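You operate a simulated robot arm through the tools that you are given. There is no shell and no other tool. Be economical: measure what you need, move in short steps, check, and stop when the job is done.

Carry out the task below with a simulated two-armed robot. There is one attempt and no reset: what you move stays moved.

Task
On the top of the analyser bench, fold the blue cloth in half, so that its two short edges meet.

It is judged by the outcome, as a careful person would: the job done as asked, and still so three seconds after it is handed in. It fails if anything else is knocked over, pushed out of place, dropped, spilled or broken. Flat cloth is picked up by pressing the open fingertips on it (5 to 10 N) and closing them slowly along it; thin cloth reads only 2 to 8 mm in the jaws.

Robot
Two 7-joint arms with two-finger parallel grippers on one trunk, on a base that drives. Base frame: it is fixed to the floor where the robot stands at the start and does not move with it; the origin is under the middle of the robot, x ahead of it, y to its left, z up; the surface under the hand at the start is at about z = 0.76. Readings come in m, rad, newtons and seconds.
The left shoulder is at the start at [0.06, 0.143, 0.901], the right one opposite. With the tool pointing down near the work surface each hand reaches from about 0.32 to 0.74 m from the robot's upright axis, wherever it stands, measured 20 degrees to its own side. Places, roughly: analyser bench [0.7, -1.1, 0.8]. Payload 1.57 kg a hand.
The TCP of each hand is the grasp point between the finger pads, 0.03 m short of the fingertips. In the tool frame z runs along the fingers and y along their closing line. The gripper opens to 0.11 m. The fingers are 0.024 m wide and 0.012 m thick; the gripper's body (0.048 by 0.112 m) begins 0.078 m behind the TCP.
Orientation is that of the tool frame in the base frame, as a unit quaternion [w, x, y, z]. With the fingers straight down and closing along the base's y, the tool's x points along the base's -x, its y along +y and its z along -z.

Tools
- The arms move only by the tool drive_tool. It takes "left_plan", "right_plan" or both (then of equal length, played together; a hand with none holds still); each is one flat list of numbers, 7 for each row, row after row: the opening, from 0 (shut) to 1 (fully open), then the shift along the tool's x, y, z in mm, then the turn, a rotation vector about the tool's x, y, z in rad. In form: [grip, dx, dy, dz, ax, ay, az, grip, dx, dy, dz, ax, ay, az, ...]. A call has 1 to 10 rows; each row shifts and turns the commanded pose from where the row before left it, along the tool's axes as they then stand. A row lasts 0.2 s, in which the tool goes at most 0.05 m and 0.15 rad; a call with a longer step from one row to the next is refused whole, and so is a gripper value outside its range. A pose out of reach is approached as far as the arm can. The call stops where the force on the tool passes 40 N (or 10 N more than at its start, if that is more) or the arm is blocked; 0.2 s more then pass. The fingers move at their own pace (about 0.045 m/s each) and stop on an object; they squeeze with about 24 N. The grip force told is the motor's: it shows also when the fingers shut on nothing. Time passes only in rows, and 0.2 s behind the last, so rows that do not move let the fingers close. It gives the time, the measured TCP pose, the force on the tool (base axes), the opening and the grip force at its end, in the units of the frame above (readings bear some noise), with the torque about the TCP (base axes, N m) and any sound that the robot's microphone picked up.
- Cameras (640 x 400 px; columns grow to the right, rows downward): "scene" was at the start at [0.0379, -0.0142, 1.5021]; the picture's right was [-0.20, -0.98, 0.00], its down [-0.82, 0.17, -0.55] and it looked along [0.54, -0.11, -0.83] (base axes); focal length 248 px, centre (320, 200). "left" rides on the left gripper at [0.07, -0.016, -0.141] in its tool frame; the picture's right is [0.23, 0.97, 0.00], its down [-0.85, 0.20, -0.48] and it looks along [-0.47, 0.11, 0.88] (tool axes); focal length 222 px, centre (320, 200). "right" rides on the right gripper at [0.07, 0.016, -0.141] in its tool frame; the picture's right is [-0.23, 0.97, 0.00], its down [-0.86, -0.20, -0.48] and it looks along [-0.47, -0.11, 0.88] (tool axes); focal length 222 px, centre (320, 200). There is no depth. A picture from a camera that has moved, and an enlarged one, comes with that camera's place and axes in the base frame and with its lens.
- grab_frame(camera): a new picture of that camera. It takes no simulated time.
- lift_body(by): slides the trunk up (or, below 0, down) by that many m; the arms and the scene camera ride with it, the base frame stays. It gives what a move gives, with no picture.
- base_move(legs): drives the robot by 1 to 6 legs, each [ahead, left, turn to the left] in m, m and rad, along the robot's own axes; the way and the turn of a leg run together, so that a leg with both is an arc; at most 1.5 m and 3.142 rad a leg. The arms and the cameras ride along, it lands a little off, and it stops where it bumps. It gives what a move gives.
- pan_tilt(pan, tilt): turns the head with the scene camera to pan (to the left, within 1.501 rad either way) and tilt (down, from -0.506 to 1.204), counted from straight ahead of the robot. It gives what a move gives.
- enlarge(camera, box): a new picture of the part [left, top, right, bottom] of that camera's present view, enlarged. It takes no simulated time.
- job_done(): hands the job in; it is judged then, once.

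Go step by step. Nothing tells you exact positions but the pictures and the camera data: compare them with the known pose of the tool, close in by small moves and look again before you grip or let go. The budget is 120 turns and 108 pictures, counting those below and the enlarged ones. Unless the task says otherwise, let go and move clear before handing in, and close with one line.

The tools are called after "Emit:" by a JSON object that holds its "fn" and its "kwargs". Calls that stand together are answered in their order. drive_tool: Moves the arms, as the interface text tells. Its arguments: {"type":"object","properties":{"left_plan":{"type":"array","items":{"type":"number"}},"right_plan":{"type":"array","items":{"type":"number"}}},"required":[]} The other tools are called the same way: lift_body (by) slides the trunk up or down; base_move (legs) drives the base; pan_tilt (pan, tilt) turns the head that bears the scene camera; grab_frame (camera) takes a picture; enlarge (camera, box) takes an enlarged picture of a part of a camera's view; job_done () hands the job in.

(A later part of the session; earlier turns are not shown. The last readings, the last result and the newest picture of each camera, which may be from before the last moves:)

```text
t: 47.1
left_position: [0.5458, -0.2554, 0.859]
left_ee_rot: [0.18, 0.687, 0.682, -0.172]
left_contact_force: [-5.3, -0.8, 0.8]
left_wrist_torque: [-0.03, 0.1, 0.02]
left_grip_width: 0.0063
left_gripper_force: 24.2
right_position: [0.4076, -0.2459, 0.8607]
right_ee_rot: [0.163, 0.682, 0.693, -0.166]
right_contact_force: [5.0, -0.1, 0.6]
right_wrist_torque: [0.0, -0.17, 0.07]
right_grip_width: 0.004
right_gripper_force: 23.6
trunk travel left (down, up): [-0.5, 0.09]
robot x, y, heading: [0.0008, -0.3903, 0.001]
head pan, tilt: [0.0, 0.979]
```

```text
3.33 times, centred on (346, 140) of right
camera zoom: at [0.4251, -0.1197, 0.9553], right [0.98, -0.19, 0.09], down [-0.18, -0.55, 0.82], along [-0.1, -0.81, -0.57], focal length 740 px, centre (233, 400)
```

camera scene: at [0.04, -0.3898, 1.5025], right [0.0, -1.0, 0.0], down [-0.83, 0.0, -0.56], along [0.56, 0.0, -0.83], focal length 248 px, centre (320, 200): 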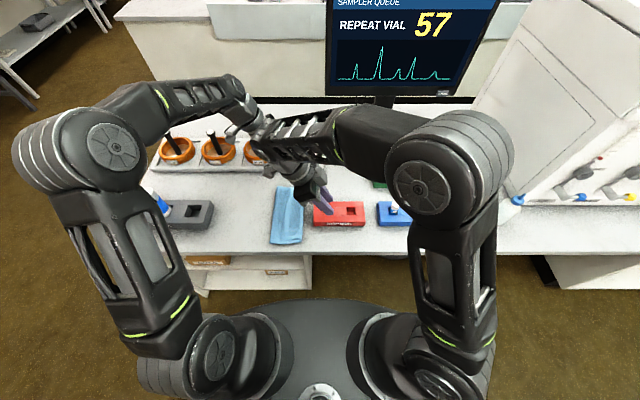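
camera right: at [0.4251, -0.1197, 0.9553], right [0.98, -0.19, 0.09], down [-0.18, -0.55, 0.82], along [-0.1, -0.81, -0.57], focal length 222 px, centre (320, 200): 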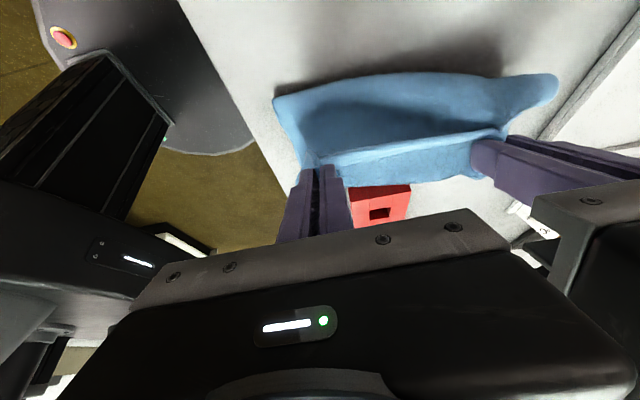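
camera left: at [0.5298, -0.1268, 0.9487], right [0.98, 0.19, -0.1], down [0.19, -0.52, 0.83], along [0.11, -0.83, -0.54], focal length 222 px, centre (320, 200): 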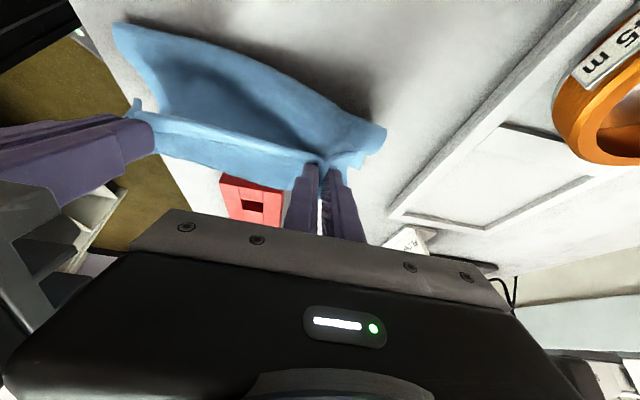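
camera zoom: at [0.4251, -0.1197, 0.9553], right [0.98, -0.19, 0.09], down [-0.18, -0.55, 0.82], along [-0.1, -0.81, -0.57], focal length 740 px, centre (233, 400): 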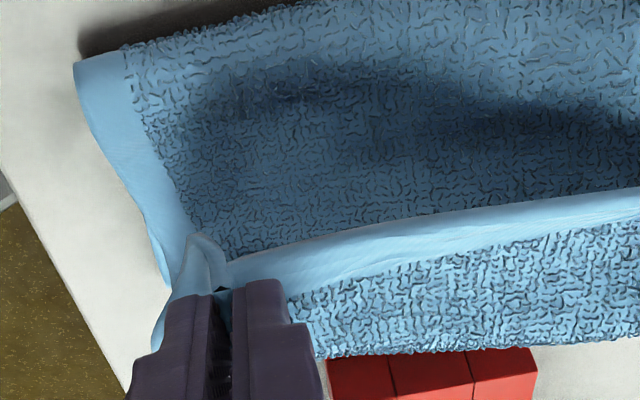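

Yes, the left holds two layers. I'll release the left and retreat it, then use the right hand to open the cloth again and regrip on single cloth close to the edge.

Emit:
{"fn": "drive_tool", "kwargs": {"left_plan": [0.1, 0, 0, 0, 0, 0, 0, 0.3, 0, 0, 0, 0, 0, 0, 0.3, 0, 0, -10, 0, 0, 0, 0.3, 0, 0, -35, 0, 0, 0, 0.3, 0, 0, -40, 0, 0, 0, 0.3, 0, 0, -40, 0, 0, 0, 0.3, 20, 0, -20, 0, 0, 0]}}

Emit:
{"fn": "grab_frame", "kwargs": {"camera": "left"}}

Emit:
{"fn": "grab_frame", "kwargs": {"camera": "right"}}

```text
t: 48.7
left_position: [0.5457, -0.1669, 0.9767]
left_ee_rot: [0.18, 0.688, 0.681, -0.173]
left_contact_force: [-0.4, -0.5, -0.1]
left_wrist_torque: [-0.04, 0.02, 0.0]
left_grip_width: 0.0332
left_gripper_force: 0.0
right_position: [0.4086, -0.2461, 0.8599]
right_ee_rot: [0.163, 0.682, 0.693, -0.168]
right_contact_force: [0.5, -0.3, -0.8]
right_wrist_torque: [-0.02, 0.01, -0.02]
right_grip_width: 0.0034
right_gripper_force: 23.9
trunk travel left (down, up): [-0.5, 0.09]
robot x, y, heading: [0.0002, -0.3929, -0.002]
head pan, tilt: [0.0, 0.979]
```

```text
43 pictures are left
camera left: at [0.5297, -0.0385, 1.0662], right [0.98, 0.19, -0.1], down [0.19, -0.52, 0.83], along [0.11, -0.83, -0.54], focal length 222 px, centre (320, 200)
```

left: 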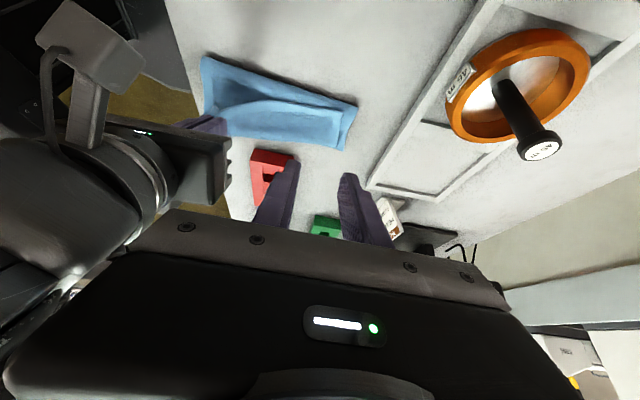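

```text
42 pictures are left
camera right: at [0.4259, -0.1199, 0.9549], right [0.98, -0.19, 0.09], down [-0.18, -0.55, 0.82], along [-0.1, -0.81, -0.57], focal length 222 px, centre (320, 200)
```

right: 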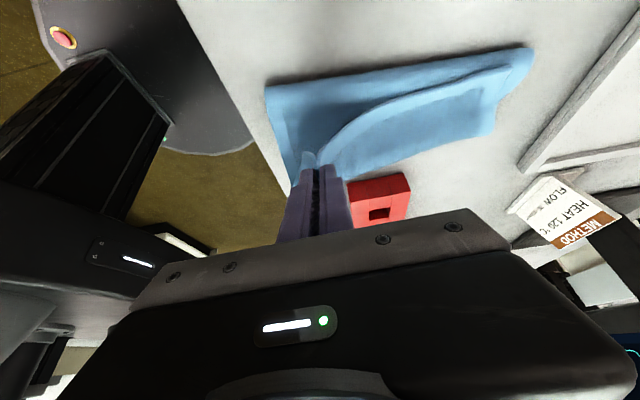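

Left is clear and the right hand still holds the near end of the edge. I carry it back left in an arc to its original corner to open the cloth.

Emit:
{"fn": "drive_tool", "kwargs": {"right_plan": [0, -2.6, 0, -26.8, 0, 0.08, 0, 0, 8.8, 0, -30.8, 0, 0.08, 0, 0, 25.4, 0, -18.8, 0, 0.08, 0, 0, 34, 0, -8.2, 0, 0.08, 0, 0, 31.2, 0, 5.2, 0, 0.08, 0, 0, 26.8, 0, 23, 0, 0.08, 0, 0, 15, 0, 35, 0, 0, 0, 0, 8, 0, 35, 0, 0, 0, 0, 0, 0, 12, 0, 0, 0]}}

Emit:
{"fn": "grab_frame", "kwargs": {"camera": "left"}}

Emit:
{"fn": "grab_frame", "kwargs": {"camera": "right"}}

```text
t: 50.7
left_position: [0.5451, -0.168, 0.975]
left_ee_rot: [0.179, 0.688, 0.682, -0.173]
left_contact_force: [0.2, 0.1, 0.0]
left_wrist_torque: [0.02, -0.01, 0.01]
left_grip_width: 0.0331
left_gripper_force: 0.0
right_position: [0.4061, -0.0737, 0.8046]
right_ee_rot: [-0.007, 0.702, 0.712, 0.0]
right_contact_force: [0.5, 0.3, 1.1]
right_wrist_torque: [-0.01, 0.01, -0.01]
right_grip_width: 0.0032
right_gripper_force: 24.0
trunk travel left (down, up): [-0.5, 0.09]
robot x, y, heading: [0.0008, -0.392, 0.001]
head pan, tilt: [0.0, 0.979]
```

```text
41 pictures are left
camera left: at [0.5296, -0.039, 1.0659], right [0.98, 0.19, -0.1], down [0.19, -0.52, 0.83], along [0.11, -0.83, -0.54], focal length 222 px, centre (320, 200)
```

left: 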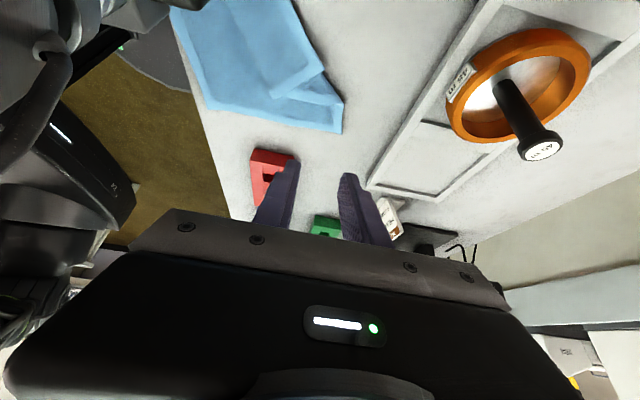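

```text
40 pictures are left
camera right: at [0.4243, -0.0046, 0.9462], right [0.98, -0.21, -0.01], down [-0.18, -0.86, 0.47], along [-0.11, -0.46, -0.88], focal length 222 px, centre (320, 200)
```

right: 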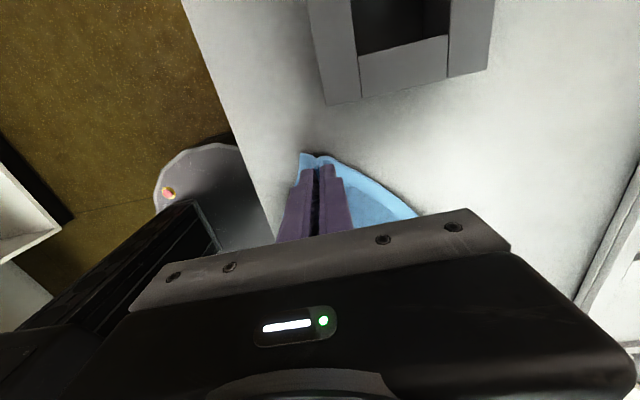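

The near side is open; the far-left corner is still folded over diagonally. I zoom in on it.

Emit:
{"fn": "enlarge", "kwargs": {"camera": "left", "box": [160, 0, 400, 150]}}

Emit:
{"fn": "enlarge", "kwargs": {"camera": "scene", "box": [180, 140, 340, 260]}}

```text
2.67 times, centred on (280, 75) of left
camera zoom: at [0.5296, -0.039, 1.0659], right [0.98, 0.19, -0.1], down [0.19, -0.52, 0.83], along [0.11, -0.83, -0.54], focal length 592 px, centre (427, 533)
```

zoom: 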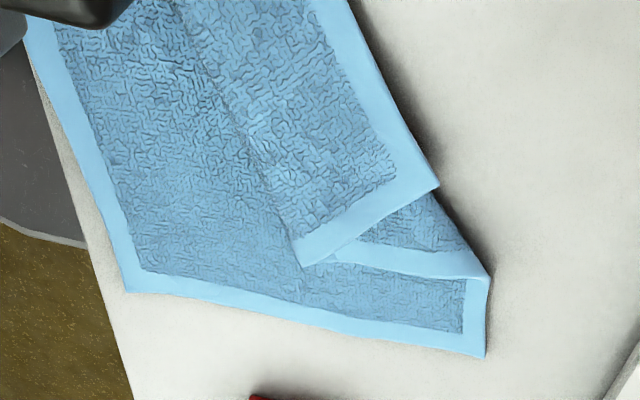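

```text
3.33 times, centred on (260, 200) of scene
camera zoom: at [0.0399, -0.3904, 1.5025], right [0.0, -1.0, 0.0], down [-0.83, 0.0, -0.56], along [0.56, 0.0, -0.83], focal length 828 px, centre (520, 200)
```

zoom: 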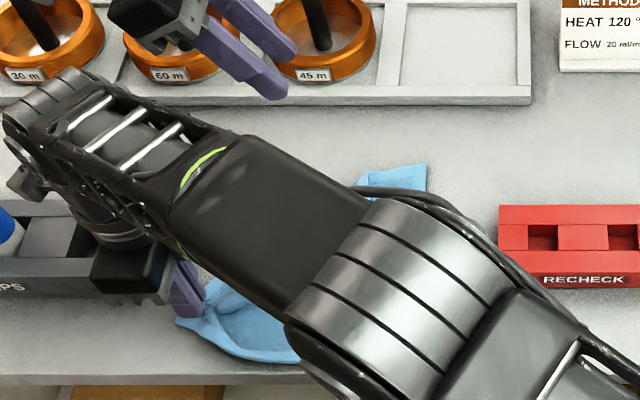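

The far corner is creased on itself, and the cloth moved about 3 cm left overall. I let go with the right hand and clear it out, to see everything before straightening.

Emit:
{"fn": "drive_tool", "kwargs": {"left_plan": [0.3, 0, 0, 0, 0, 0.12, 0, 0.3, 0, 0, 0, 0, 0.12, 0, 0.3, 0, 0, -20, 0, 0.12, 0, 0.3, 0, 0, -20, 0, 0.1, 0, 0.3, 0, 0, 0, 0, 0, 0, 0.3, 0, 0, 0, 0, 0, 0, 0.3, 0, 0, 0, 0, 0, 0, 0.3, 0, 0, 0, 0, 0, 0, 0.3, 0, 0, 0, 0, 0, 0, 0.3, 0, 0, 0, 0, 0, 0], "right_plan": [0.1, 0, 0, 0, 0, 0, 0, 0.3, 0, 0, 0, 0, 0, 0, 0.3, 0, 0, -15, 0, 0, 0, 0.3, 0, 0, -40, 0, 0, 0, 0.3, 0, 0, -40, 0, 0, 0, 0.3, -40, 0, -20, 0, 0, 0, 0.3, -45, 0, 0, 0, 0, 0, 0.3, -45, 0, 0, 0, 0, 0, 0.3, -45, 0, 0, 0, 0, 0, 0.3, -45, 0, 0, 0, 0, 0]}}

Emit:
{"fn": "grab_frame", "kwargs": {"camera": "left"}}

Emit:
{"fn": "grab_frame", "kwargs": {"camera": "scene"}}

```text
t: 52.9
left_position: [0.5446, -0.1627, 1.0163]
left_ee_rot: [0.02, 0.709, 0.705, -0.011]
left_contact_force: [-0.3, -0.2, 0.1]
left_wrist_torque: [-0.01, 0.0, -0.01]
left_grip_width: 0.033
left_gripper_force: 0.1
right_position: [0.4085, -0.296, 0.918]
right_ee_rot: [-0.006, 0.703, 0.711, -0.001]
right_contact_force: [-0.1, -0.1, -0.5]
right_wrist_torque: [-0.02, -0.03, 0.03]
right_grip_width: 0.0329
right_gripper_force: 0.1
trunk travel left (down, up): [-0.5, 0.09]
robot x, y, heading: [-0.002, -0.3928, -0.0]
head pan, tilt: [0.0, 0.979]
```

```text
37 pictures are left
camera left: at [0.5286, -0.0856, 1.1538], right [0.98, 0.22, 0.0], down [0.19, -0.83, 0.52], along [0.12, -0.5, -0.86], focal length 222 px, centre (320, 200)
```

left: 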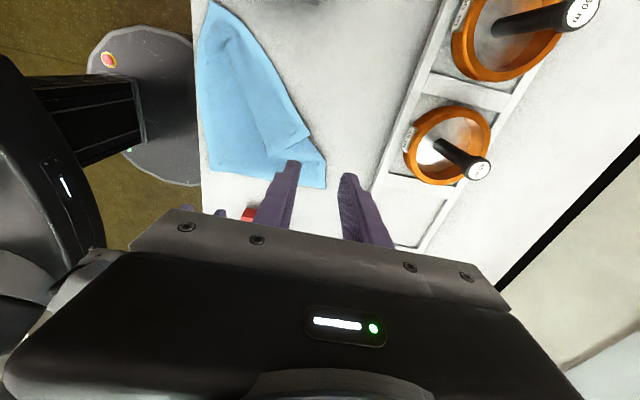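

```text
36 pictures are left
camera scene: at [0.0398, -0.3913, 1.5024], right [0.0, -1.0, 0.0], down [-0.83, 0.0, -0.56], along [0.56, 0.0, -0.83], focal length 248 px, centre (320, 200)
```

scene: 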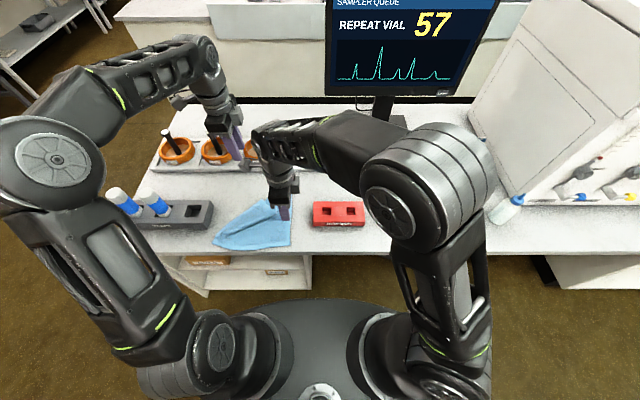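

The cloth now shows as one flap: the far-left part folded over diagonally. I zoom in to locate its corner.

Emit:
{"fn": "enlarge", "kwargs": {"camera": "left", "box": [170, 0, 362, 200]}}

Emit:
{"fn": "enlarge", "kwargs": {"camera": "scene", "box": [196, 180, 308, 260]}}

```text
2.00 times, centred on (266, 100) of left
camera zoom: at [0.5286, -0.0856, 1.1538], right [0.98, 0.22, 0.0], down [0.19, -0.83, 0.52], along [0.12, -0.5, -0.86], focal length 444 px, centre (428, 400)
```

zoom: 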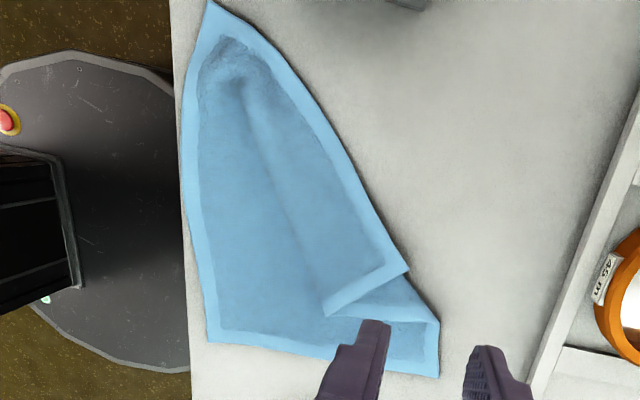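

```text
5.00 times, centred on (252, 220) of scene
camera zoom: at [0.0398, -0.3913, 1.5024], right [0.0, -1.0, 0.0], down [-0.83, 0.0, -0.56], along [0.56, 0.0, -0.83], focal length 1242 px, centre (660, 100)
```

zoom: 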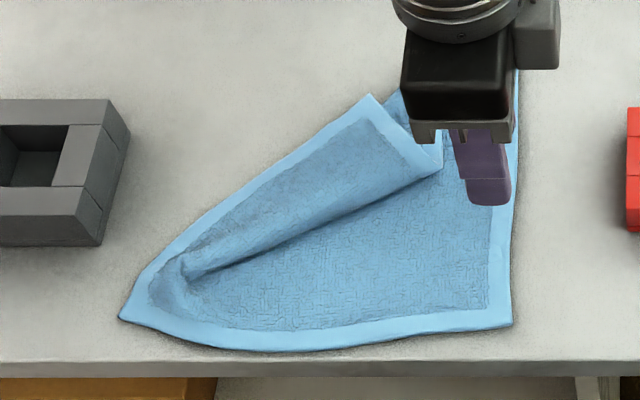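

Now it is clear: the far-left corner A lies at about (0.536, -0.185), right side up with a pleat under it, near-left corner D at (0.375, -0.046), right edge at y≈-0.29. I bring the left hand over corner A with the jaws turned along that edge, to pull the corner out.

Emit:
{"fn": "drive_tool", "kwargs": {"left_plan": [0.27, -3, -18, 20, 0, 0.04, 0, 0.27, -3, -17, 20, 0, 0, 0, 0.27, 0, 0, 20, 0, 0, 0.14, 0.27, 0, 0, 20, 0, 0, 0.14, 0.27, 0, 0, 20, 0, 0, 0.14, 0.27, 0, 0, 20, 0, 0, 0.14, 0.27, 0, 0, 20, 0, 0, 0.14, 0.27, 0, 0, 20, 0, 0, 0], "right_plan": [0.27, -30, 0, -10, 0, 0, 0, 0.27, -30, 0, -10, 0, 0, 0, 0.27, -30, 0, 0, 0, 0, 0, 0.27, -30, 0, 0, 0, 0, 0, 0.27, 0, 0, 0, 0, 0, 0, 0.27, 0, 0, 0, 0, 0, 0, 0.27, 0, 0, 0, 0, 0, 0, 0.27, 0, 0, 0, 0, 0, 0]}}

Emit:
{"fn": "grab_frame", "kwargs": {"camera": "left"}}

```text
t: 54.7
left_position: [0.512, -0.1674, 0.8539]
left_ee_rot: [0.004, 0.908, 0.418, 0.004]
left_contact_force: [-0.1, 1.0, 0.0]
left_wrist_torque: [0.01, -0.03, -0.01]
left_grip_width: 0.0296
left_gripper_force: 0.0
right_position: [0.4114, -0.4153, 0.9358]
right_ee_rot: [-0.007, 0.703, 0.711, 0.0]
right_contact_force: [-0.8, -0.1, -1.0]
right_wrist_torque: [0.01, -0.02, 0.02]
right_grip_width: 0.0295
right_gripper_force: 0.0
trunk travel left (down, up): [-0.5, 0.09]
robot x, y, heading: [0.0003, -0.39, -0.002]
head pan, tilt: [0.0, 0.979]
```

```text
33 pictures are left
camera left: at [0.5436, -0.1042, 0.9958], right [0.89, -0.46, 0.01], down [-0.41, -0.78, 0.48], along [-0.21, -0.43, -0.88], focal length 222 px, centre (320, 200)
```

left: 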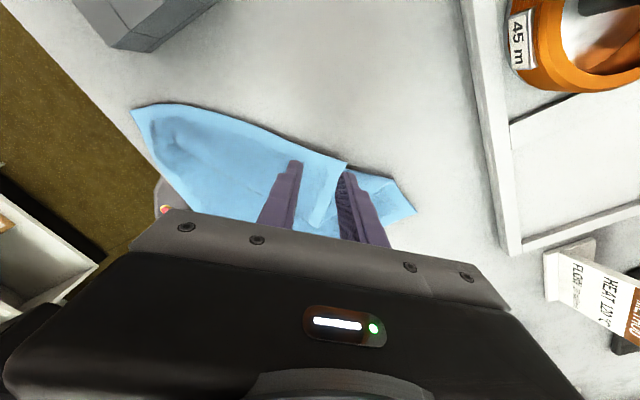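

Corner A is just outside the outer finger, and the edge runs through the jaw centre. I lower to contact.

Emit:
{"fn": "drive_tool", "kwargs": {"left_plan": [0.27, -1, 0, 25, 0, 0, 0, 0.27, -1, 0, 25, 0, 0, 0, 0.27, 0, 0, 5, 0, 0, 0, 0.27, 0, 0, 0, 0, 0, 0]}}

Emit:
{"fn": "enlarge", "kwargs": {"camera": "left", "box": [200, 80, 440, 240]}}

```text
t: 55.7
left_position: [0.511, -0.1718, 0.8006]
left_ee_rot: [0.005, 0.908, 0.419, 0.005]
left_contact_force: [-0.4, -0.1, 2.1]
left_wrist_torque: [-0.03, 0.0, 0.0]
left_grip_width: 0.0293
left_gripper_force: 0.1
right_position: [0.4122, -0.4162, 0.9369]
right_ee_rot: [-0.006, 0.703, 0.711, -0.001]
right_contact_force: [0.6, 0.1, -0.3]
right_wrist_torque: [-0.01, 0.01, -0.01]
right_grip_width: 0.0294
right_gripper_force: 0.1
trunk travel left (down, up): [-0.5, 0.09]
robot x, y, heading: [0.003, -0.3899, -0.006]
head pan, tilt: [0.0, 0.979]
```

```text
2.50 times, centred on (320, 160) of left
camera zoom: at [0.5425, -0.106, 0.9414], right [0.89, -0.46, 0.01], down [-0.41, -0.78, 0.48], along [-0.21, -0.43, -0.88], focal length 555 px, centre (320, 300)
```

zoom: 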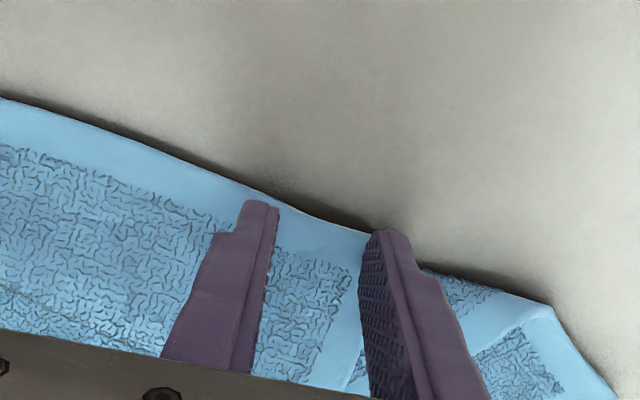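

The outer finger is right at the corner; I shift 5 mm inward, press, and close slowly.

Emit:
{"fn": "drive_tool", "kwargs": {"left_plan": [0.27, 3, 0, -5, 0, 0, 0, 0.27, 0, -5, 0, 0, 0, 0, 0.27, 0, 0, 6.5, 0, 0, 0, 0.25, 0, 0, 0, 0, 0, 0, 0.22, 0, 0, 0, 0, 0, 0, 0.19, 0, 0, 0, 0, 0, 0, 0.16, 0, 0, 0, 0, 0, 0, 0.13, 0, 0, 0, 0, 0, 0, 0.11, 0, 0, 0, 0, 0, 0]}}

Emit:
{"fn": "enlarge", "kwargs": {"camera": "left", "box": [200, 80, 440, 240]}}

```text
t: 57.7
left_position: [0.5085, -0.1644, 0.7995]
left_ee_rot: [0.004, 0.908, 0.419, 0.004]
left_contact_force: [-0.2, 0.4, 1.9]
left_wrist_torque: [-0.02, 0.01, 0.01]
left_grip_width: 0.0128
left_gripper_force: 0.1
right_position: [0.41, -0.4157, 0.9359]
right_ee_rot: [-0.006, 0.703, 0.712, -0.001]
right_contact_force: [0.4, -0.2, 0.3]
right_wrist_torque: [0.01, -0.01, 0.0]
right_grip_width: 0.0295
right_gripper_force: 0.0
trunk travel left (down, up): [-0.5, 0.09]
robot x, y, heading: [0.0012, -0.3879, 0.002]
head pan, tilt: [0.0, 0.979]
```

```text
2.50 times, centred on (320, 160) of left
camera zoom: at [0.5409, -0.1006, 0.9399], right [0.89, -0.46, 0.01], down [-0.41, -0.78, 0.48], along [-0.21, -0.43, -0.88], focal length 555 px, centre (320, 300)
```

zoom: 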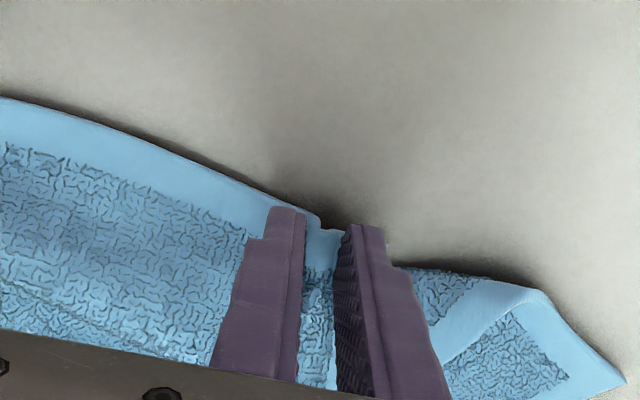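

A ridge is forming though pressure is only 2 N; I press 2 mm more and finish closing.

Emit:
{"fn": "drive_tool", "kwargs": {"left_plan": [0.11, 0, 0, 2, 0, 0, 0, 0.09, 0, 0, 0.5, 0, 0, 0, 0.07, 0, 0, 0, 0, 0, 0, 0.05, 0, 0, 0, 0, 0, 0, 0.03, 0, 0, 0, 0, 0, 0, 0, 0, 0, 0, 0, 0, 0, 0, 0, 0, 0, 0, 0, 0]}}

Emit:
{"fn": "enlarge", "kwargs": {"camera": "left", "box": [200, 80, 440, 240]}}

```text
t: 59.3
left_position: [0.509, -0.1656, 0.7957]
left_ee_rot: [0.004, 0.908, 0.419, 0.005]
left_contact_force: [0.1, 0.5, 6.8]
left_wrist_torque: [-0.07, 0.0, 0.04]
left_grip_width: 0.0047
left_gripper_force: 23.8
right_position: [0.4106, -0.4155, 0.9357]
right_ee_rot: [-0.007, 0.703, 0.711, -0.001]
right_contact_force: [-0.8, -0.6, 0.2]
right_wrist_torque: [0.02, 0.0, 0.02]
right_grip_width: 0.0296
right_gripper_force: 0.1
trunk travel left (down, up): [-0.5, 0.09]
robot x, y, heading: [0.0008, -0.3913, -0.002]
head pan, tilt: [0.0, 0.979]
```

```text
2.50 times, centred on (320, 160) of left
camera zoom: at [0.5408, -0.1006, 0.938], right [0.89, -0.46, 0.01], down [-0.41, -0.78, 0.48], along [-0.21, -0.43, -0.88], focal length 555 px, centre (320, 300)
```

zoom: 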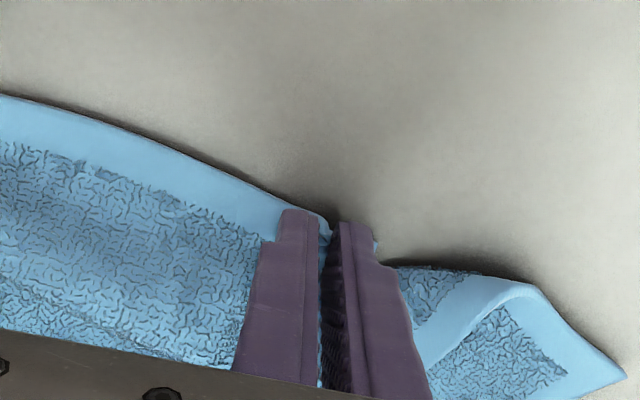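

Gripped (4.7 mm). I lift it and carry the corner out to its proper place, far-left at about (0.597, -0.032).

Emit:
{"fn": "drive_tool", "kwargs": {"left_plan": [0, 5, 0, -20, 0, 0, 0, 0, 10, -2, -25, 0, 0, 0, 0, 24, -6, -5, 0, 0, 0, 0, 24, -6, 0, 0, 0, 0, 0, 24, -6, 0, 0, 0, 0, 0, 24, -5, 0, 0, 0, -0.14, 0, 24, -5, 0, 0, 0, -0.14]}}

Emit:
{"fn": "grab_frame", "kwargs": {"camera": "left"}}

Emit:
{"fn": "enlarge", "kwargs": {"camera": "scene", "box": [170, 130, 330, 250]}}

```text
t: 60.9
left_position: [0.5687, -0.0404, 0.8458]
left_ee_rot: [0.005, 0.841, 0.541, 0.003]
left_contact_force: [0.1, 0.8, 0.5]
left_wrist_torque: [-0.02, 0.01, -0.05]
left_grip_width: 0.0047
left_gripper_force: 23.8
right_position: [0.4109, -0.417, 0.9355]
right_ee_rot: [-0.006, 0.702, 0.712, -0.001]
right_contact_force: [-0.2, -0.3, 0.5]
right_wrist_torque: [-0.01, 0.01, 0.01]
right_grip_width: 0.0299
right_gripper_force: 0.1
trunk travel left (down, up): [-0.5, 0.09]
robot x, y, heading: [0.0012, -0.3904, -0.005]
head pan, tilt: [0.0, 0.979]
```

```text
29 pictures are left
camera left: at [0.5835, 0.0311, 0.987], right [0.98, -0.19, 0.01], down [-0.18, -0.86, 0.48], along [-0.08, -0.47, -0.88], focal length 222 px, centre (320, 200)
```

left: 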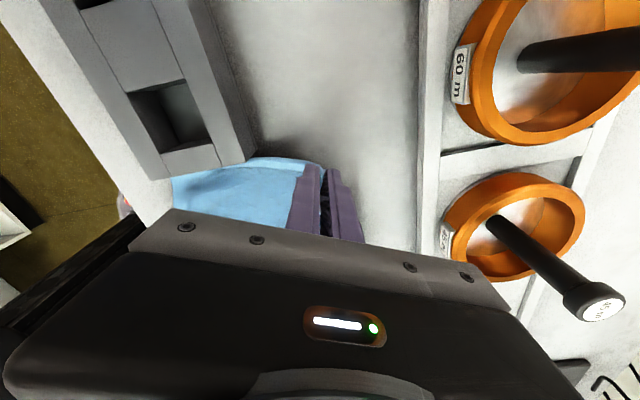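

```text
3.33 times, centred on (250, 190) of scene
camera zoom: at [0.0401, -0.3901, 1.5024], right [0.0, -1.0, 0.0], down [-0.83, 0.0, -0.56], along [0.56, 0.0, -0.83], focal length 828 px, centre (553, 233)
```

zoom: 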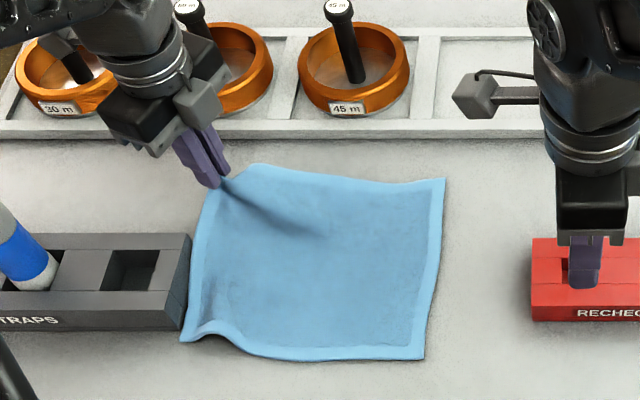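

The cloth is flat and open again. I straighten the left hand, lay the corner down, release and rise; then I'll regrip both corners tilted and closer to the edge.

Emit:
{"fn": "drive_tool", "kwargs": {"left_plan": [0, 4, 3, 10, 0, 0, -0.14, 0, 0, 2, 15, 0, 0, -0.14, 0, 0, 0, 12, 0, 0, -0.14, 0, 0, 0, 5, 0, 0, 0, 0.15, 0, 0, 0, 0, 0, 0, 0.3, 0, 0, 0, 0, 0, 0, 0.3, 0, 0, -15, 0, 0, 0, 0.3, 0, 0, -40, 0, -0.12, 0, 0.3, 0, 0, -20, 0, -0.13, 0, 0.3, 0, 0, 0, 0, -0.13, 0]}}

Emit:
{"fn": "enlarge", "kwargs": {"camera": "scene", "box": [190, 150, 310, 250]}}

Emit:
{"fn": "grab_frame", "kwargs": {"camera": "left"}}

```text
t: 63.1
left_position: [0.5752, -0.0364, 0.8785]
left_ee_rot: [0.14, 0.697, 0.691, -0.133]
left_contact_force: [-0.6, 0.1, 0.1]
left_wrist_torque: [-0.02, -0.01, 0.01]
left_grip_width: 0.033
left_gripper_force: 0.1
right_position: [0.411, -0.4149, 0.937]
right_ee_rot: [-0.007, 0.702, 0.712, 0.0]
right_contact_force: [0.4, 0.4, 0.0]
right_wrist_torque: [-0.02, 0.01, -0.02]
right_grip_width: 0.0295
right_gripper_force: 0.1
trunk travel left (down, up): [-0.5, 0.09]
robot x, y, heading: [-0.0017, -0.3903, 0.002]
head pan, tilt: [0.0, 0.979]
```

```text
4.00 times, centred on (250, 200) of scene
camera zoom: at [0.0402, -0.3898, 1.5025], right [0.0, -1.0, 0.0], down [-0.83, 0.0, -0.56], along [0.56, 0.0, -0.83], focal length 993 px, centre (600, 200)
```

zoom: 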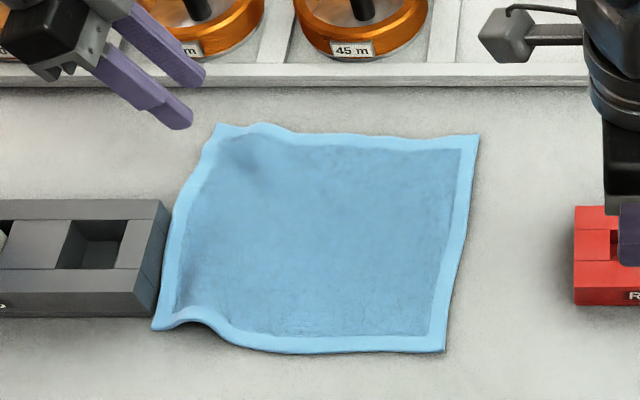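

```text
26 pictures are left
camera left: at [0.5604, 0.0818, 0.9836], right [0.98, 0.2, -0.07], down [0.19, -0.61, 0.77], along [0.11, -0.76, -0.64], focal length 222 px, centre (320, 200)
```

left: 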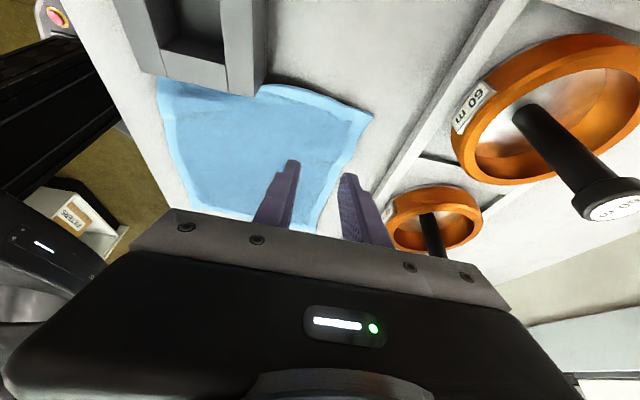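

The open cloth's left edge now touches the grey rack, so gripping there could nudge the rack. I first drag the cloth about 4 cm right by pressing near its right edge with the right hand's opened fingers, which also smooths it.

Emit:
{"fn": "drive_tool", "kwargs": {"right_plan": [1, 33, 17, 0, 0, 0, 0, 1, 33, 17, 0, 0, 0, 0, 1, 33, 17, 30, 0, 0, 0, 1, 33, 17, 38, 0, 0, 0, 1, 33, 18, 38, 0, 0, 0, 1, 0, 0, 28, 0, 0, 0, 1, 0, 0, 6, 0, 0, 0, 1, 0, 0, 2, 0, 0, 0, 1, 0, 0, 0, 0, 0, 0]}}

```text
refused: row 4 steps farther than a row can; nothing moved
```

Emit:
{"fn": "drive_tool", "kwargs": {"right_plan": [1, 33, 17, 0, 0, 0, 0, 1, 33, 17, 0, 0, 0, 0, 1, 33, 17, 25, 0, 0, 0, 1, 33, 17, 30, 0, 0, 0, 1, 33, 18, 30, 0, 0, 0, 1, 0, 0, 40, 0, 0, 0, 1, 0, 0, 15, 0, 0, 0, 1, 0, 0, 2, 0, 0, 0, 1, 0, 0, 0, 0, 0, 0]}}

```text
t: 65.1
left_position: [0.5756, -0.0375, 0.8786]
left_ee_rot: [0.138, 0.697, 0.691, -0.132]
left_contact_force: [-0.1, 0.6, -0.6]
left_wrist_torque: [0.0, 0.0, -0.02]
left_grip_width: 0.0328
left_gripper_force: 0.0
right_position: [0.4943, -0.2488, 0.7947]
right_ee_rot: [-0.007, 0.702, 0.712, -0.001]
right_contact_force: [0.8, 0.1, 3.1]
right_wrist_torque: [0.0, -0.13, 0.01]
right_grip_width: 0.11
right_gripper_force: 0.1
trunk travel left (down, up): [-0.5, 0.09]
robot x, y, heading: [-0.0028, -0.396, -0.004]
head pan, tilt: [0.0, 0.979]
```

Touching at about 3 N; I press 1.2 mm more and drag 45 mm to the right.

Emit:
{"fn": "drive_tool", "kwargs": {"right_plan": [1, 0, 0, 1.2, 0, 0, 0, 1, -5, 0, 0, 0, 0, 0, 1, -8, 0, 0, 0, 0, 0, 1, -8, 0, 0, 0, 0, 0, 1, -8, 0, 0, 0, 0, 0, 1, -8, 0, 0, 0, 0, 0, 1, -8, 0, 0, 0, 0, 0, 1, 0, 0, 0, 0, 0, 0]}}

Emit:
{"fn": "enlarge", "kwargs": {"camera": "scene", "box": [190, 150, 310, 250]}}

```text
t: 66.9
left_position: [0.5759, -0.0366, 0.8793]
left_ee_rot: [0.138, 0.697, 0.691, -0.131]
left_contact_force: [-0.5, -0.4, 0.5]
left_wrist_torque: [-0.04, 0.0, 0.0]
left_grip_width: 0.0328
left_gripper_force: 0.2
right_position: [0.4945, -0.2936, 0.7934]
right_ee_rot: [-0.007, 0.703, 0.711, -0.001]
right_contact_force: [0.7, 2.4, 10.1]
right_wrist_torque: [0.05, -0.48, 0.08]
right_grip_width: 0.1101
right_gripper_force: 0.0
trunk travel left (down, up): [-0.5, 0.09]
robot x, y, heading: [0.0005, -0.3906, -0.002]
head pan, tilt: [0.0, 0.979]
```

```text
4.00 times, centred on (250, 200) of scene
camera zoom: at [0.0392, -0.3902, 1.5025], right [0.0, -1.0, 0.0], down [-0.83, 0.0, -0.56], along [0.56, 0.0, -0.83], focal length 993 px, centre (600, 200)
```

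zoom: 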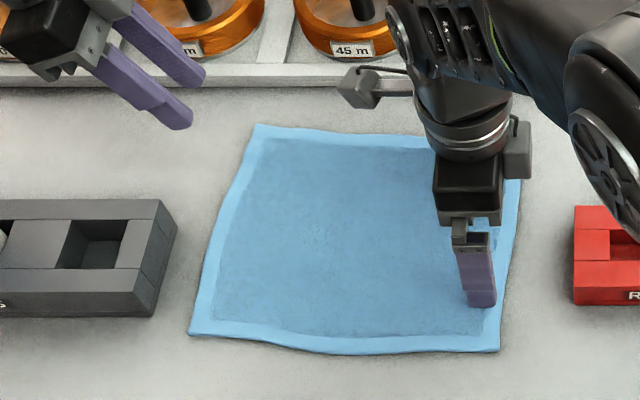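

The cloth is now flat, clear of the rack, with the left edge from about (0.401, -0.054) to (0.620, -0.066). I bring both hands over its left corners, tilted with bodies to the left.

Emit:
{"fn": "drive_tool", "kwargs": {"left_plan": [0.27, 0, 0, 0, 0, 0, 0, 0.27, 0, 0, 0, 0, 0, 0, 0.27, 0, 0, 0, 0, 0, 0, 0.27, 0, 0, 0, 0, 0, 0, 0.27, 0, 0, 0, 0, 0, 0, 0.27, 0, 0, 0, 0, 0, 0, 0.27, 0, 0, 0, 0, 0, 0, 0.27, -8.4, 5.5, 19, 0, 0, 0, 0.27, -8.4, 5.5, 19, 0, 0, 0, 0.27, 0, 0, 0, 0, -0.1, 0], "right_plan": [1, 0, 0, -20, 0, 0, 0, 0.27, 0, 0, -45, 0, 0, 0, 0.27, 45, -12, -5, 0, 0, 0, 0.27, 45, -12, 0, 0, 0, 0, 0.27, 45, -12, 0, 0, 0, 0, 0.27, 45, -12, 0, 0, 0, 0, 0.27, 45, -12, 0, 0, 0, 0, 0.27, 5, 0, 0, 0, -0.15, 0, 0.27, 5, 0, 0, 0, -0.15, 0, 0.27, 0, 0, 0, 0, -0.15, 0]}}

Emit:
{"fn": "grab_frame", "kwargs": {"camera": "left"}}

Emit:
{"fn": "grab_frame", "kwargs": {"camera": "right"}}

```text
t: 69.1
left_position: [0.587, -0.0675, 0.8507]
left_ee_rot: [0.173, 0.69, 0.683, -0.166]
left_contact_force: [-0.4, -0.1, 0.3]
left_wrist_torque: [-0.02, -0.02, -0.01]
left_grip_width: 0.0299
left_gripper_force: 0.1
right_position: [0.4123, -0.0768, 0.8639]
right_ee_rot: [0.012, 0.703, 0.711, -0.017]
right_contact_force: [-0.2, -0.4, -0.2]
right_wrist_torque: [0.01, -0.01, 0.03]
right_grip_width: 0.0295
right_gripper_force: 0.0
right hand out of reach, approached as far as the arm can: row 8, 9, 10
trunk travel left (down, up): [-0.5, 0.09]
robot x, y, heading: [-0.0032, -0.3917, -0.006]
head pan, tilt: [0.0, 0.979]
```

```text
24 pictures are left
camera left: at [0.5717, 0.0609, 0.9424], right [0.98, 0.19, -0.09], down [0.19, -0.53, 0.82], along [0.11, -0.82, -0.56], focal length 222 px, centre (320, 200)
```

left: 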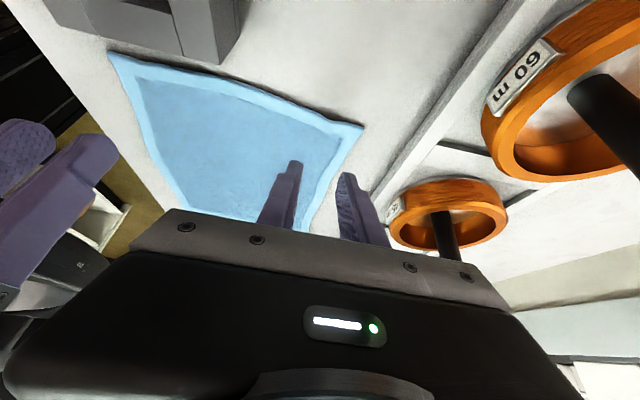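

```text
23 pictures are left
camera right: at [0.4303, 0.0005, 1.0028], right [0.98, -0.22, 0.0], down [-0.18, -0.84, 0.51], along [-0.11, -0.5, -0.86], focal length 222 px, centre (320, 200)
```

right: 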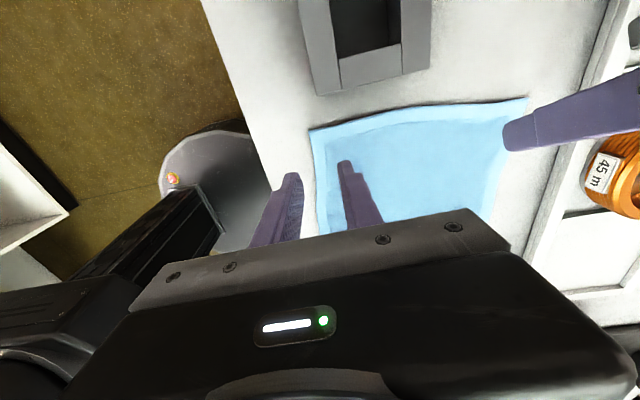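

The right hand can't tilt there from this base position. I raise both hands and drive the base 0.13 m left.

Emit:
{"fn": "drive_tool", "kwargs": {"left_plan": [0.27, -17, 0, -31, 0, 0, 0, 0.27, -17, 0, -31, 0, 0, 0], "right_plan": [0.27, -30, 0, -35, 0, 0, 0, 0.27, -30, 0, -35, 0, 0, 0]}}

Emit:
{"fn": "base_move", "kwargs": {"legs": [[0, 0.13, 0]]}}

```text
t: 69.7
left_position: [0.5855, -0.0679, 0.922]
left_ee_rot: [0.173, 0.69, 0.683, -0.166]
left_contact_force: [-0.8, 0.3, -0.5]
left_wrist_torque: [0.01, 0.0, 0.02]
left_grip_width: 0.0297
left_gripper_force: 0.0
right_position: [0.4142, -0.1359, 0.9357]
right_ee_rot: [0.011, 0.702, 0.712, -0.017]
right_contact_force: [0.1, 0.5, -0.6]
right_wrist_torque: [0.01, 0.0, -0.06]
right_grip_width: 0.0297
right_gripper_force: 0.0
trunk travel left (down, up): [-0.5, 0.09]
robot x, y, heading: [0.0031, -0.3899, 0.005]
head pan, tilt: [0.0, 0.979]
```

```text
t: 71.0
left_position: [0.586, 0.0656, 0.9208]
left_ee_rot: [0.173, 0.689, 0.683, -0.167]
left_contact_force: [0.1, 0.1, -0.3]
left_wrist_torque: [-0.05, 0.02, 0.02]
left_grip_width: 0.0298
left_gripper_force: 0.0
right_position: [0.4135, -0.0025, 0.9359]
right_ee_rot: [0.012, 0.703, 0.711, -0.018]
right_contact_force: [-0.4, 0.5, 0.5]
right_wrist_torque: [-0.05, 0.0, 0.0]
right_grip_width: 0.0297
right_gripper_force: 0.0
trunk travel left (down, up): [-0.5, 0.09]
robot x, y, heading: [0.0004, -0.2605, -0.001]
head pan, tilt: [0.0, 0.979]
```

Emit:
{"fn": "drive_tool", "kwargs": {"left_plan": [0.27, -21.3, 0.3, 31, 0, 0, 0, 0.27, -21.3, 0.3, 31, 0, 0, 0, 0.27, -21.3, 0.3, 31, 0, 0, 0, 0.27, -21.3, 0.3, 31, 0, 0, 0, 0.27, 0, 0, 0, 0, 0, 0, 0.27, 0, 0, 0, 0, 0, 0, 0.27, 0, 0, 0, 0, 0, 0, 0.27, 0, 0, 0, 0, 0, 0], "right_plan": [0.27, -13.4, 5, 18.5, 0, 0, 0, 0.27, -13.4, 5, 18.5, 0, 0, 0, 0.27, -13.4, 5, 18.5, 0, 0, 0, 0.27, -13.4, 5, 18.5, 0, 0, 0, 0.27, 0, 0, 0, 0, -0.115, 0, 0.27, 0, 0, 0, 0, -0.115, 0, 0.27, 0, 0, 0, 0, -0.115, 0, 0.27, 0, 0, 0, 0, -0.115, 0]}}

Emit:
{"fn": "grab_frame", "kwargs": {"camera": "right"}}

```text
t: 72.8
left_position: [0.5878, -0.0693, 0.8515]
left_ee_rot: [0.172, 0.69, 0.683, -0.166]
left_contact_force: [-0.5, -0.5, -0.1]
left_wrist_torque: [0.03, 0.0, -0.01]
left_grip_width: 0.0298
left_gripper_force: 0.1
right_position: [0.4342, -0.0596, 0.8644]
right_ee_rot: [0.092, 0.696, 0.706, -0.097]
right_contact_force: [0.7, 0.8, -0.1]
right_wrist_torque: [-0.02, -0.02, 0.03]
right_grip_width: 0.0295
right_gripper_force: 0.0
right hand out of reach, approached as far as the arm can: row 7, 8
trunk travel left (down, up): [-0.5, 0.09]
robot x, y, heading: [-0.0028, -0.2577, 0.001]
head pan, tilt: [0.0, 0.979]
```

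```text
22 pictures are left
camera right: at [0.4521, 0.0464, 0.9816], right [0.98, -0.21, 0.05], down [-0.18, -0.7, 0.69], along [-0.11, -0.68, -0.72], focal length 222 px, centre (320, 200)
```

right: 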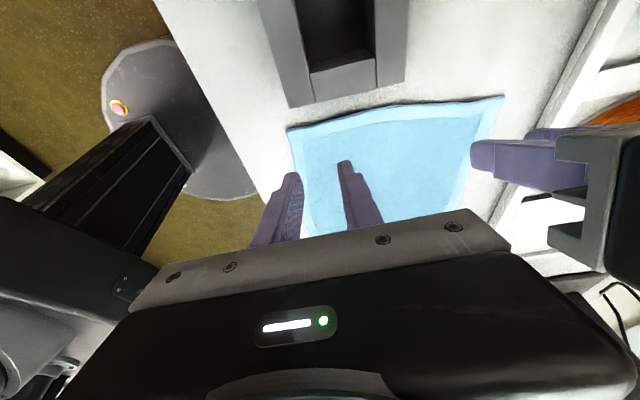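

The right hand reaches a tilt of about -0.27, which will do. Fingers line up with both corners; I lower both near contact.

Emit:
{"fn": "drive_tool", "kwargs": {"left_plan": [0.27, 7.3, 0, 13.9, 0, 0, 0, 0.27, 7.3, 0, 13.9, 0, 0, 0, 0.27, 7.3, 0, 13.9, 0, 0, 0, 0.27, 0, 0, 0, 0, 0, 0], "right_plan": [0.27, 3.1, 1, 20, 0, 0, 0, 0.27, 3.1, 1, 20, 0, 0, 0, 0.27, 3.1, 1, 20, 0, 0, 0, 0.27, 0, 0, 0, 0, 0, 0]}}

Emit:
{"fn": "enlarge", "kwargs": {"camera": "right", "box": [200, 90, 440, 240]}}

Emit:
{"fn": "enlarge", "kwargs": {"camera": "left", "box": [200, 90, 440, 240]}}

```text
t: 73.8
left_position: [0.5884, -0.0689, 0.8041]
left_ee_rot: [0.174, 0.689, 0.683, -0.167]
left_contact_force: [0.0, 0.1, 0.0]
left_wrist_torque: [0.02, -0.02, 0.03]
left_grip_width: 0.0297
left_gripper_force: 0.0
right_position: [0.4365, -0.0647, 0.8033]
right_ee_rot: [0.092, 0.696, 0.706, -0.097]
right_contact_force: [-0.2, -1.3, -0.4]
right_wrist_torque: [0.0, -0.01, 0.0]
right_grip_width: 0.0298
right_gripper_force: 0.1
trunk travel left (down, up): [-0.5, 0.09]
robot x, y, heading: [0.0027, -0.2608, -0.002]
head pan, tilt: [0.0, 0.979]
```

```text
2.67 times, centred on (320, 165) of right
camera zoom: at [0.4541, 0.0395, 0.9213], right [0.98, -0.21, 0.05], down [-0.18, -0.7, 0.69], along [-0.11, -0.68, -0.72], focal length 592 px, centre (320, 293)
```

zoom: 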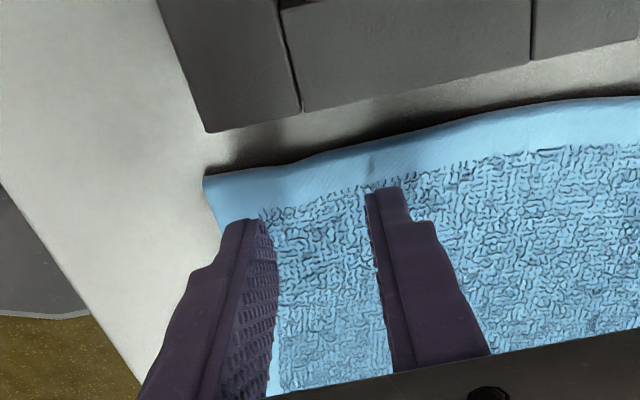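

```text
2.67 times, centred on (320, 165) of left
camera zoom: at [0.5722, 0.0585, 0.8966], right [0.98, 0.19, -0.1], down [0.19, -0.54, 0.82], along [0.11, -0.82, -0.56], focal length 592 px, centre (320, 293)
```

zoom: 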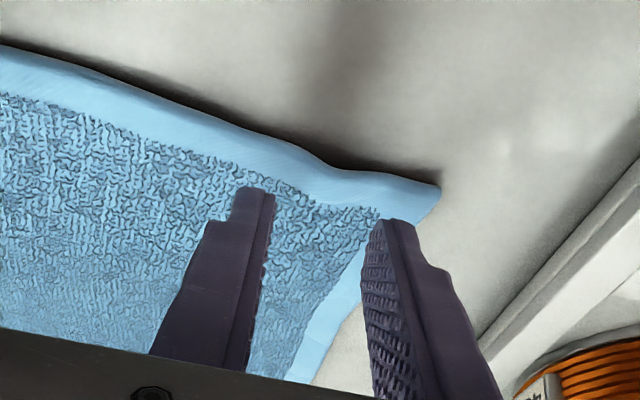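

Both are about 6 mm further inside the edge than I want. I shift them toward the edge and lower into contact.

Emit:
{"fn": "drive_tool", "kwargs": {"left_plan": [0.27, 5.3, -4, -2.8, 0, 0, 0, 0.27, 2.6, 0, 4.9, 0, 0, 0, 0.27, 0, 0, 0, 0, 0, 0], "right_plan": [0.27, 5.8, 1, -1.6, 0, 0, 0, 0.27, 1.4, 0, 5.1, 0, 0, 0, 0.27, 0, 0, 0, 0, 0, 0]}}

```text
t: 74.6
left_position: [0.5845, -0.0632, 0.7981]
left_ee_rot: [0.172, 0.689, 0.684, -0.165]
left_contact_force: [0.6, 0.6, -0.1]
left_wrist_torque: [-0.01, 0.01, -0.02]
left_grip_width: 0.0298
left_gripper_force: 0.1
right_position: [0.4384, -0.0596, 0.7979]
right_ee_rot: [0.092, 0.695, 0.707, -0.097]
right_contact_force: [-0.9, -1.1, 0.1]
right_wrist_torque: [0.02, 0.01, -0.04]
right_grip_width: 0.03
right_gripper_force: 0.0
trunk travel left (down, up): [-0.5, 0.09]
robot x, y, heading: [-0.0028, -0.2594, -0.003]
head pan, tilt: [0.0, 0.979]
```

Emit:
{"fn": "drive_tool", "kwargs": {"left_plan": [0.27, 1.2, 0, 2.2, 0, 0, 0, 0.27, 0, 0, 0, 0, 0, 0], "right_plan": [0.27, 0.7, 0, 2.4, 0, 0, 0, 0.27, 0, 0, 0, 0, 0, 0]}}

```text
t: 75.2
left_position: [0.5855, -0.0618, 0.7958]
left_ee_rot: [0.172, 0.69, 0.683, -0.166]
left_contact_force: [-0.9, -0.1, 0.3]
left_wrist_torque: [-0.01, 0.0, 0.0]
left_grip_width: 0.0296
left_gripper_force: 0.2
right_position: [0.4378, -0.0609, 0.7961]
right_ee_rot: [0.092, 0.696, 0.705, -0.097]
right_contact_force: [0.4, 0.5, 1.6]
right_wrist_torque: [0.02, -0.01, -0.02]
right_grip_width: 0.0295
right_gripper_force: 0.0
trunk travel left (down, up): [-0.5, 0.09]
robot x, y, heading: [-0.0003, -0.256, -0.001]
head pan, tilt: [0.0, 0.979]
```

Emit:
{"fn": "drive_tool", "kwargs": {"left_plan": [0.27, 1, 0, 2, 0, 0, 0, 0.27, 0, 0, 0, 0, 0, 0], "right_plan": [0.27, 0.4, 0, 1.3, 0, 0, 0, 0.27, 0, 0, 0, 0, 0, 0]}}

Emit:
{"fn": "enlarge", "kwargs": {"camera": "left", "box": [200, 90, 440, 240]}}

```text
t: 75.8
left_position: [0.5847, -0.0628, 0.7942]
left_ee_rot: [0.173, 0.689, 0.684, -0.165]
left_contact_force: [-0.4, 1.1, 5.8]
left_wrist_torque: [0.02, 0.11, -0.04]
left_grip_width: 0.0297
left_gripper_force: 0.0
right_position: [0.4372, -0.0609, 0.7938]
right_ee_rot: [0.092, 0.696, 0.706, -0.096]
right_contact_force: [0.1, -0.3, 3.9]
right_wrist_torque: [-0.02, -0.03, -0.02]
right_grip_width: 0.0299
right_gripper_force: 0.0
trunk travel left (down, up): [-0.5, 0.09]
robot x, y, heading: [0.0008, -0.261, -0.003]
head pan, tilt: [0.0, 0.979]
```

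```text
2.67 times, centred on (320, 165) of left
camera zoom: at [0.5685, 0.0647, 0.8873], right [0.98, 0.2, -0.09], down [0.19, -0.54, 0.82], along [0.11, -0.82, -0.56], focal length 592 px, centre (320, 293)
```

zoom: 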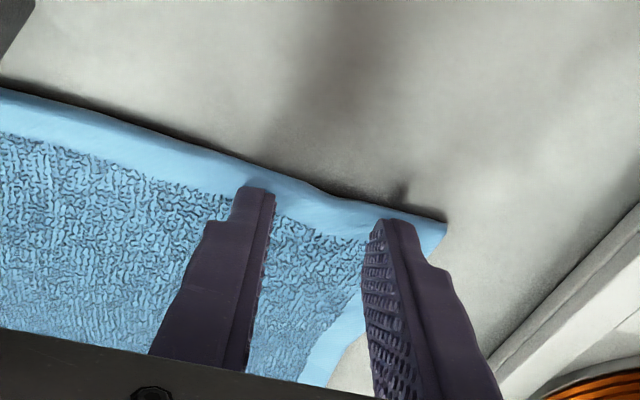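

Good contact (6 N and 4 N), tips about 8 mm from the edge. I press the right a touch more and close both slowly.

Emit:
{"fn": "drive_tool", "kwargs": {"left_plan": [0.27, 0, 0, 0.5, 0, 0, 0, 0.25, 0, 0, 0, 0, 0, 0, 0.23, 0, 0, 0, 0, 0, 0, 0.21, 0, 0, 0, 0, 0, 0, 0.19, 0, 0, 0, 0, 0, 0, 0.17, 0, 0, 0, 0, 0, 0, 0.15, 0, 0, 0, 0, 0, 0, 0.13, 0, 0, 0, 0, 0, 0, 0.11, 0, 0, 0, 0, 0, 0, 0.09, 0, 0, 0, 0, 0, 0], "right_plan": [0.27, 0, 0, 1, 0, 0, 0, 0.25, 0, 0, 0, 0, 0, 0, 0.23, 0, 0, 0, 0, 0, 0, 0.21, 0, 0, 0, 0, 0, 0, 0.19, 0, 0, 0, 0, 0, 0, 0.17, 0, 0, 0, 0, 0, 0, 0.15, 0, 0, 0, 0, 0, 0, 0.13, 0, 0, 0, 0, 0, 0, 0.11, 0, 0, 0, 0, 0, 0, 0.09, 0, 0, 0, 0, 0, 0]}}

Emit:
{"fn": "drive_tool", "kwargs": {"left_plan": [0.07, 0, 0, 0, 0, 0, 0, 0.05, 0, 0, 0, 0, 0, 0, 0.03, 0, 0, 0, 0, 0, 0, 0.01, 0, 0, 0, 0, 0, 0, 0, 0, 0, 0, 0, 0, 0, 0, 0, 0, 0, 0, 0, 0], "right_plan": [0.07, 0, 0, 0, 0, 0, 0, 0.05, 0, 0, 0, 0, 0, 0, 0.03, 0, 0, 0, 0, 0, 0, 0.01, 0, 0, 0, 0, 0, 0, 0, 0, 0, 0, 0, 0, 0, 0, 0, 0, 0, 0, 0, 0]}}

```text
t: 78.0
left_position: [0.5841, -0.0638, 0.7942]
left_ee_rot: [0.173, 0.69, 0.683, -0.167]
left_contact_force: [-6.4, 0.8, 12.8]
left_wrist_torque: [-0.04, 0.31, -0.05]
left_grip_width: 0.0101
left_gripper_force: 4.4
right_position: [0.4369, -0.0607, 0.7943]
right_ee_rot: [0.092, 0.696, 0.705, -0.097]
right_contact_force: [3.8, -0.2, 11.4]
right_wrist_torque: [0.05, -0.15, -0.03]
right_grip_width: 0.0114
right_gripper_force: 1.3
trunk travel left (down, up): [-0.5, 0.09]
robot x, y, heading: [0.0001, -0.259, -0.002]
head pan, tilt: [0.0, 0.979]
```

```text
t: 79.4
left_position: [0.5835, -0.0638, 0.7938]
left_ee_rot: [0.173, 0.689, 0.684, -0.166]
left_contact_force: [-1.0, -1.1, 8.9]
left_wrist_torque: [-0.08, 0.13, 0.0]
left_grip_width: 0.0029
left_gripper_force: 23.8
right_position: [0.4366, -0.0596, 0.7949]
right_ee_rot: [0.093, 0.696, 0.706, -0.095]
right_contact_force: [1.2, 0.8, 13.6]
right_wrist_torque: [0.05, -0.02, -0.03]
right_grip_width: 0.0
right_gripper_force: 21.3
trunk travel left (down, up): [-0.5, 0.09]
robot x, y, heading: [0.0001, -0.26, 0.002]
head pan, tilt: [0.0, 0.979]
```

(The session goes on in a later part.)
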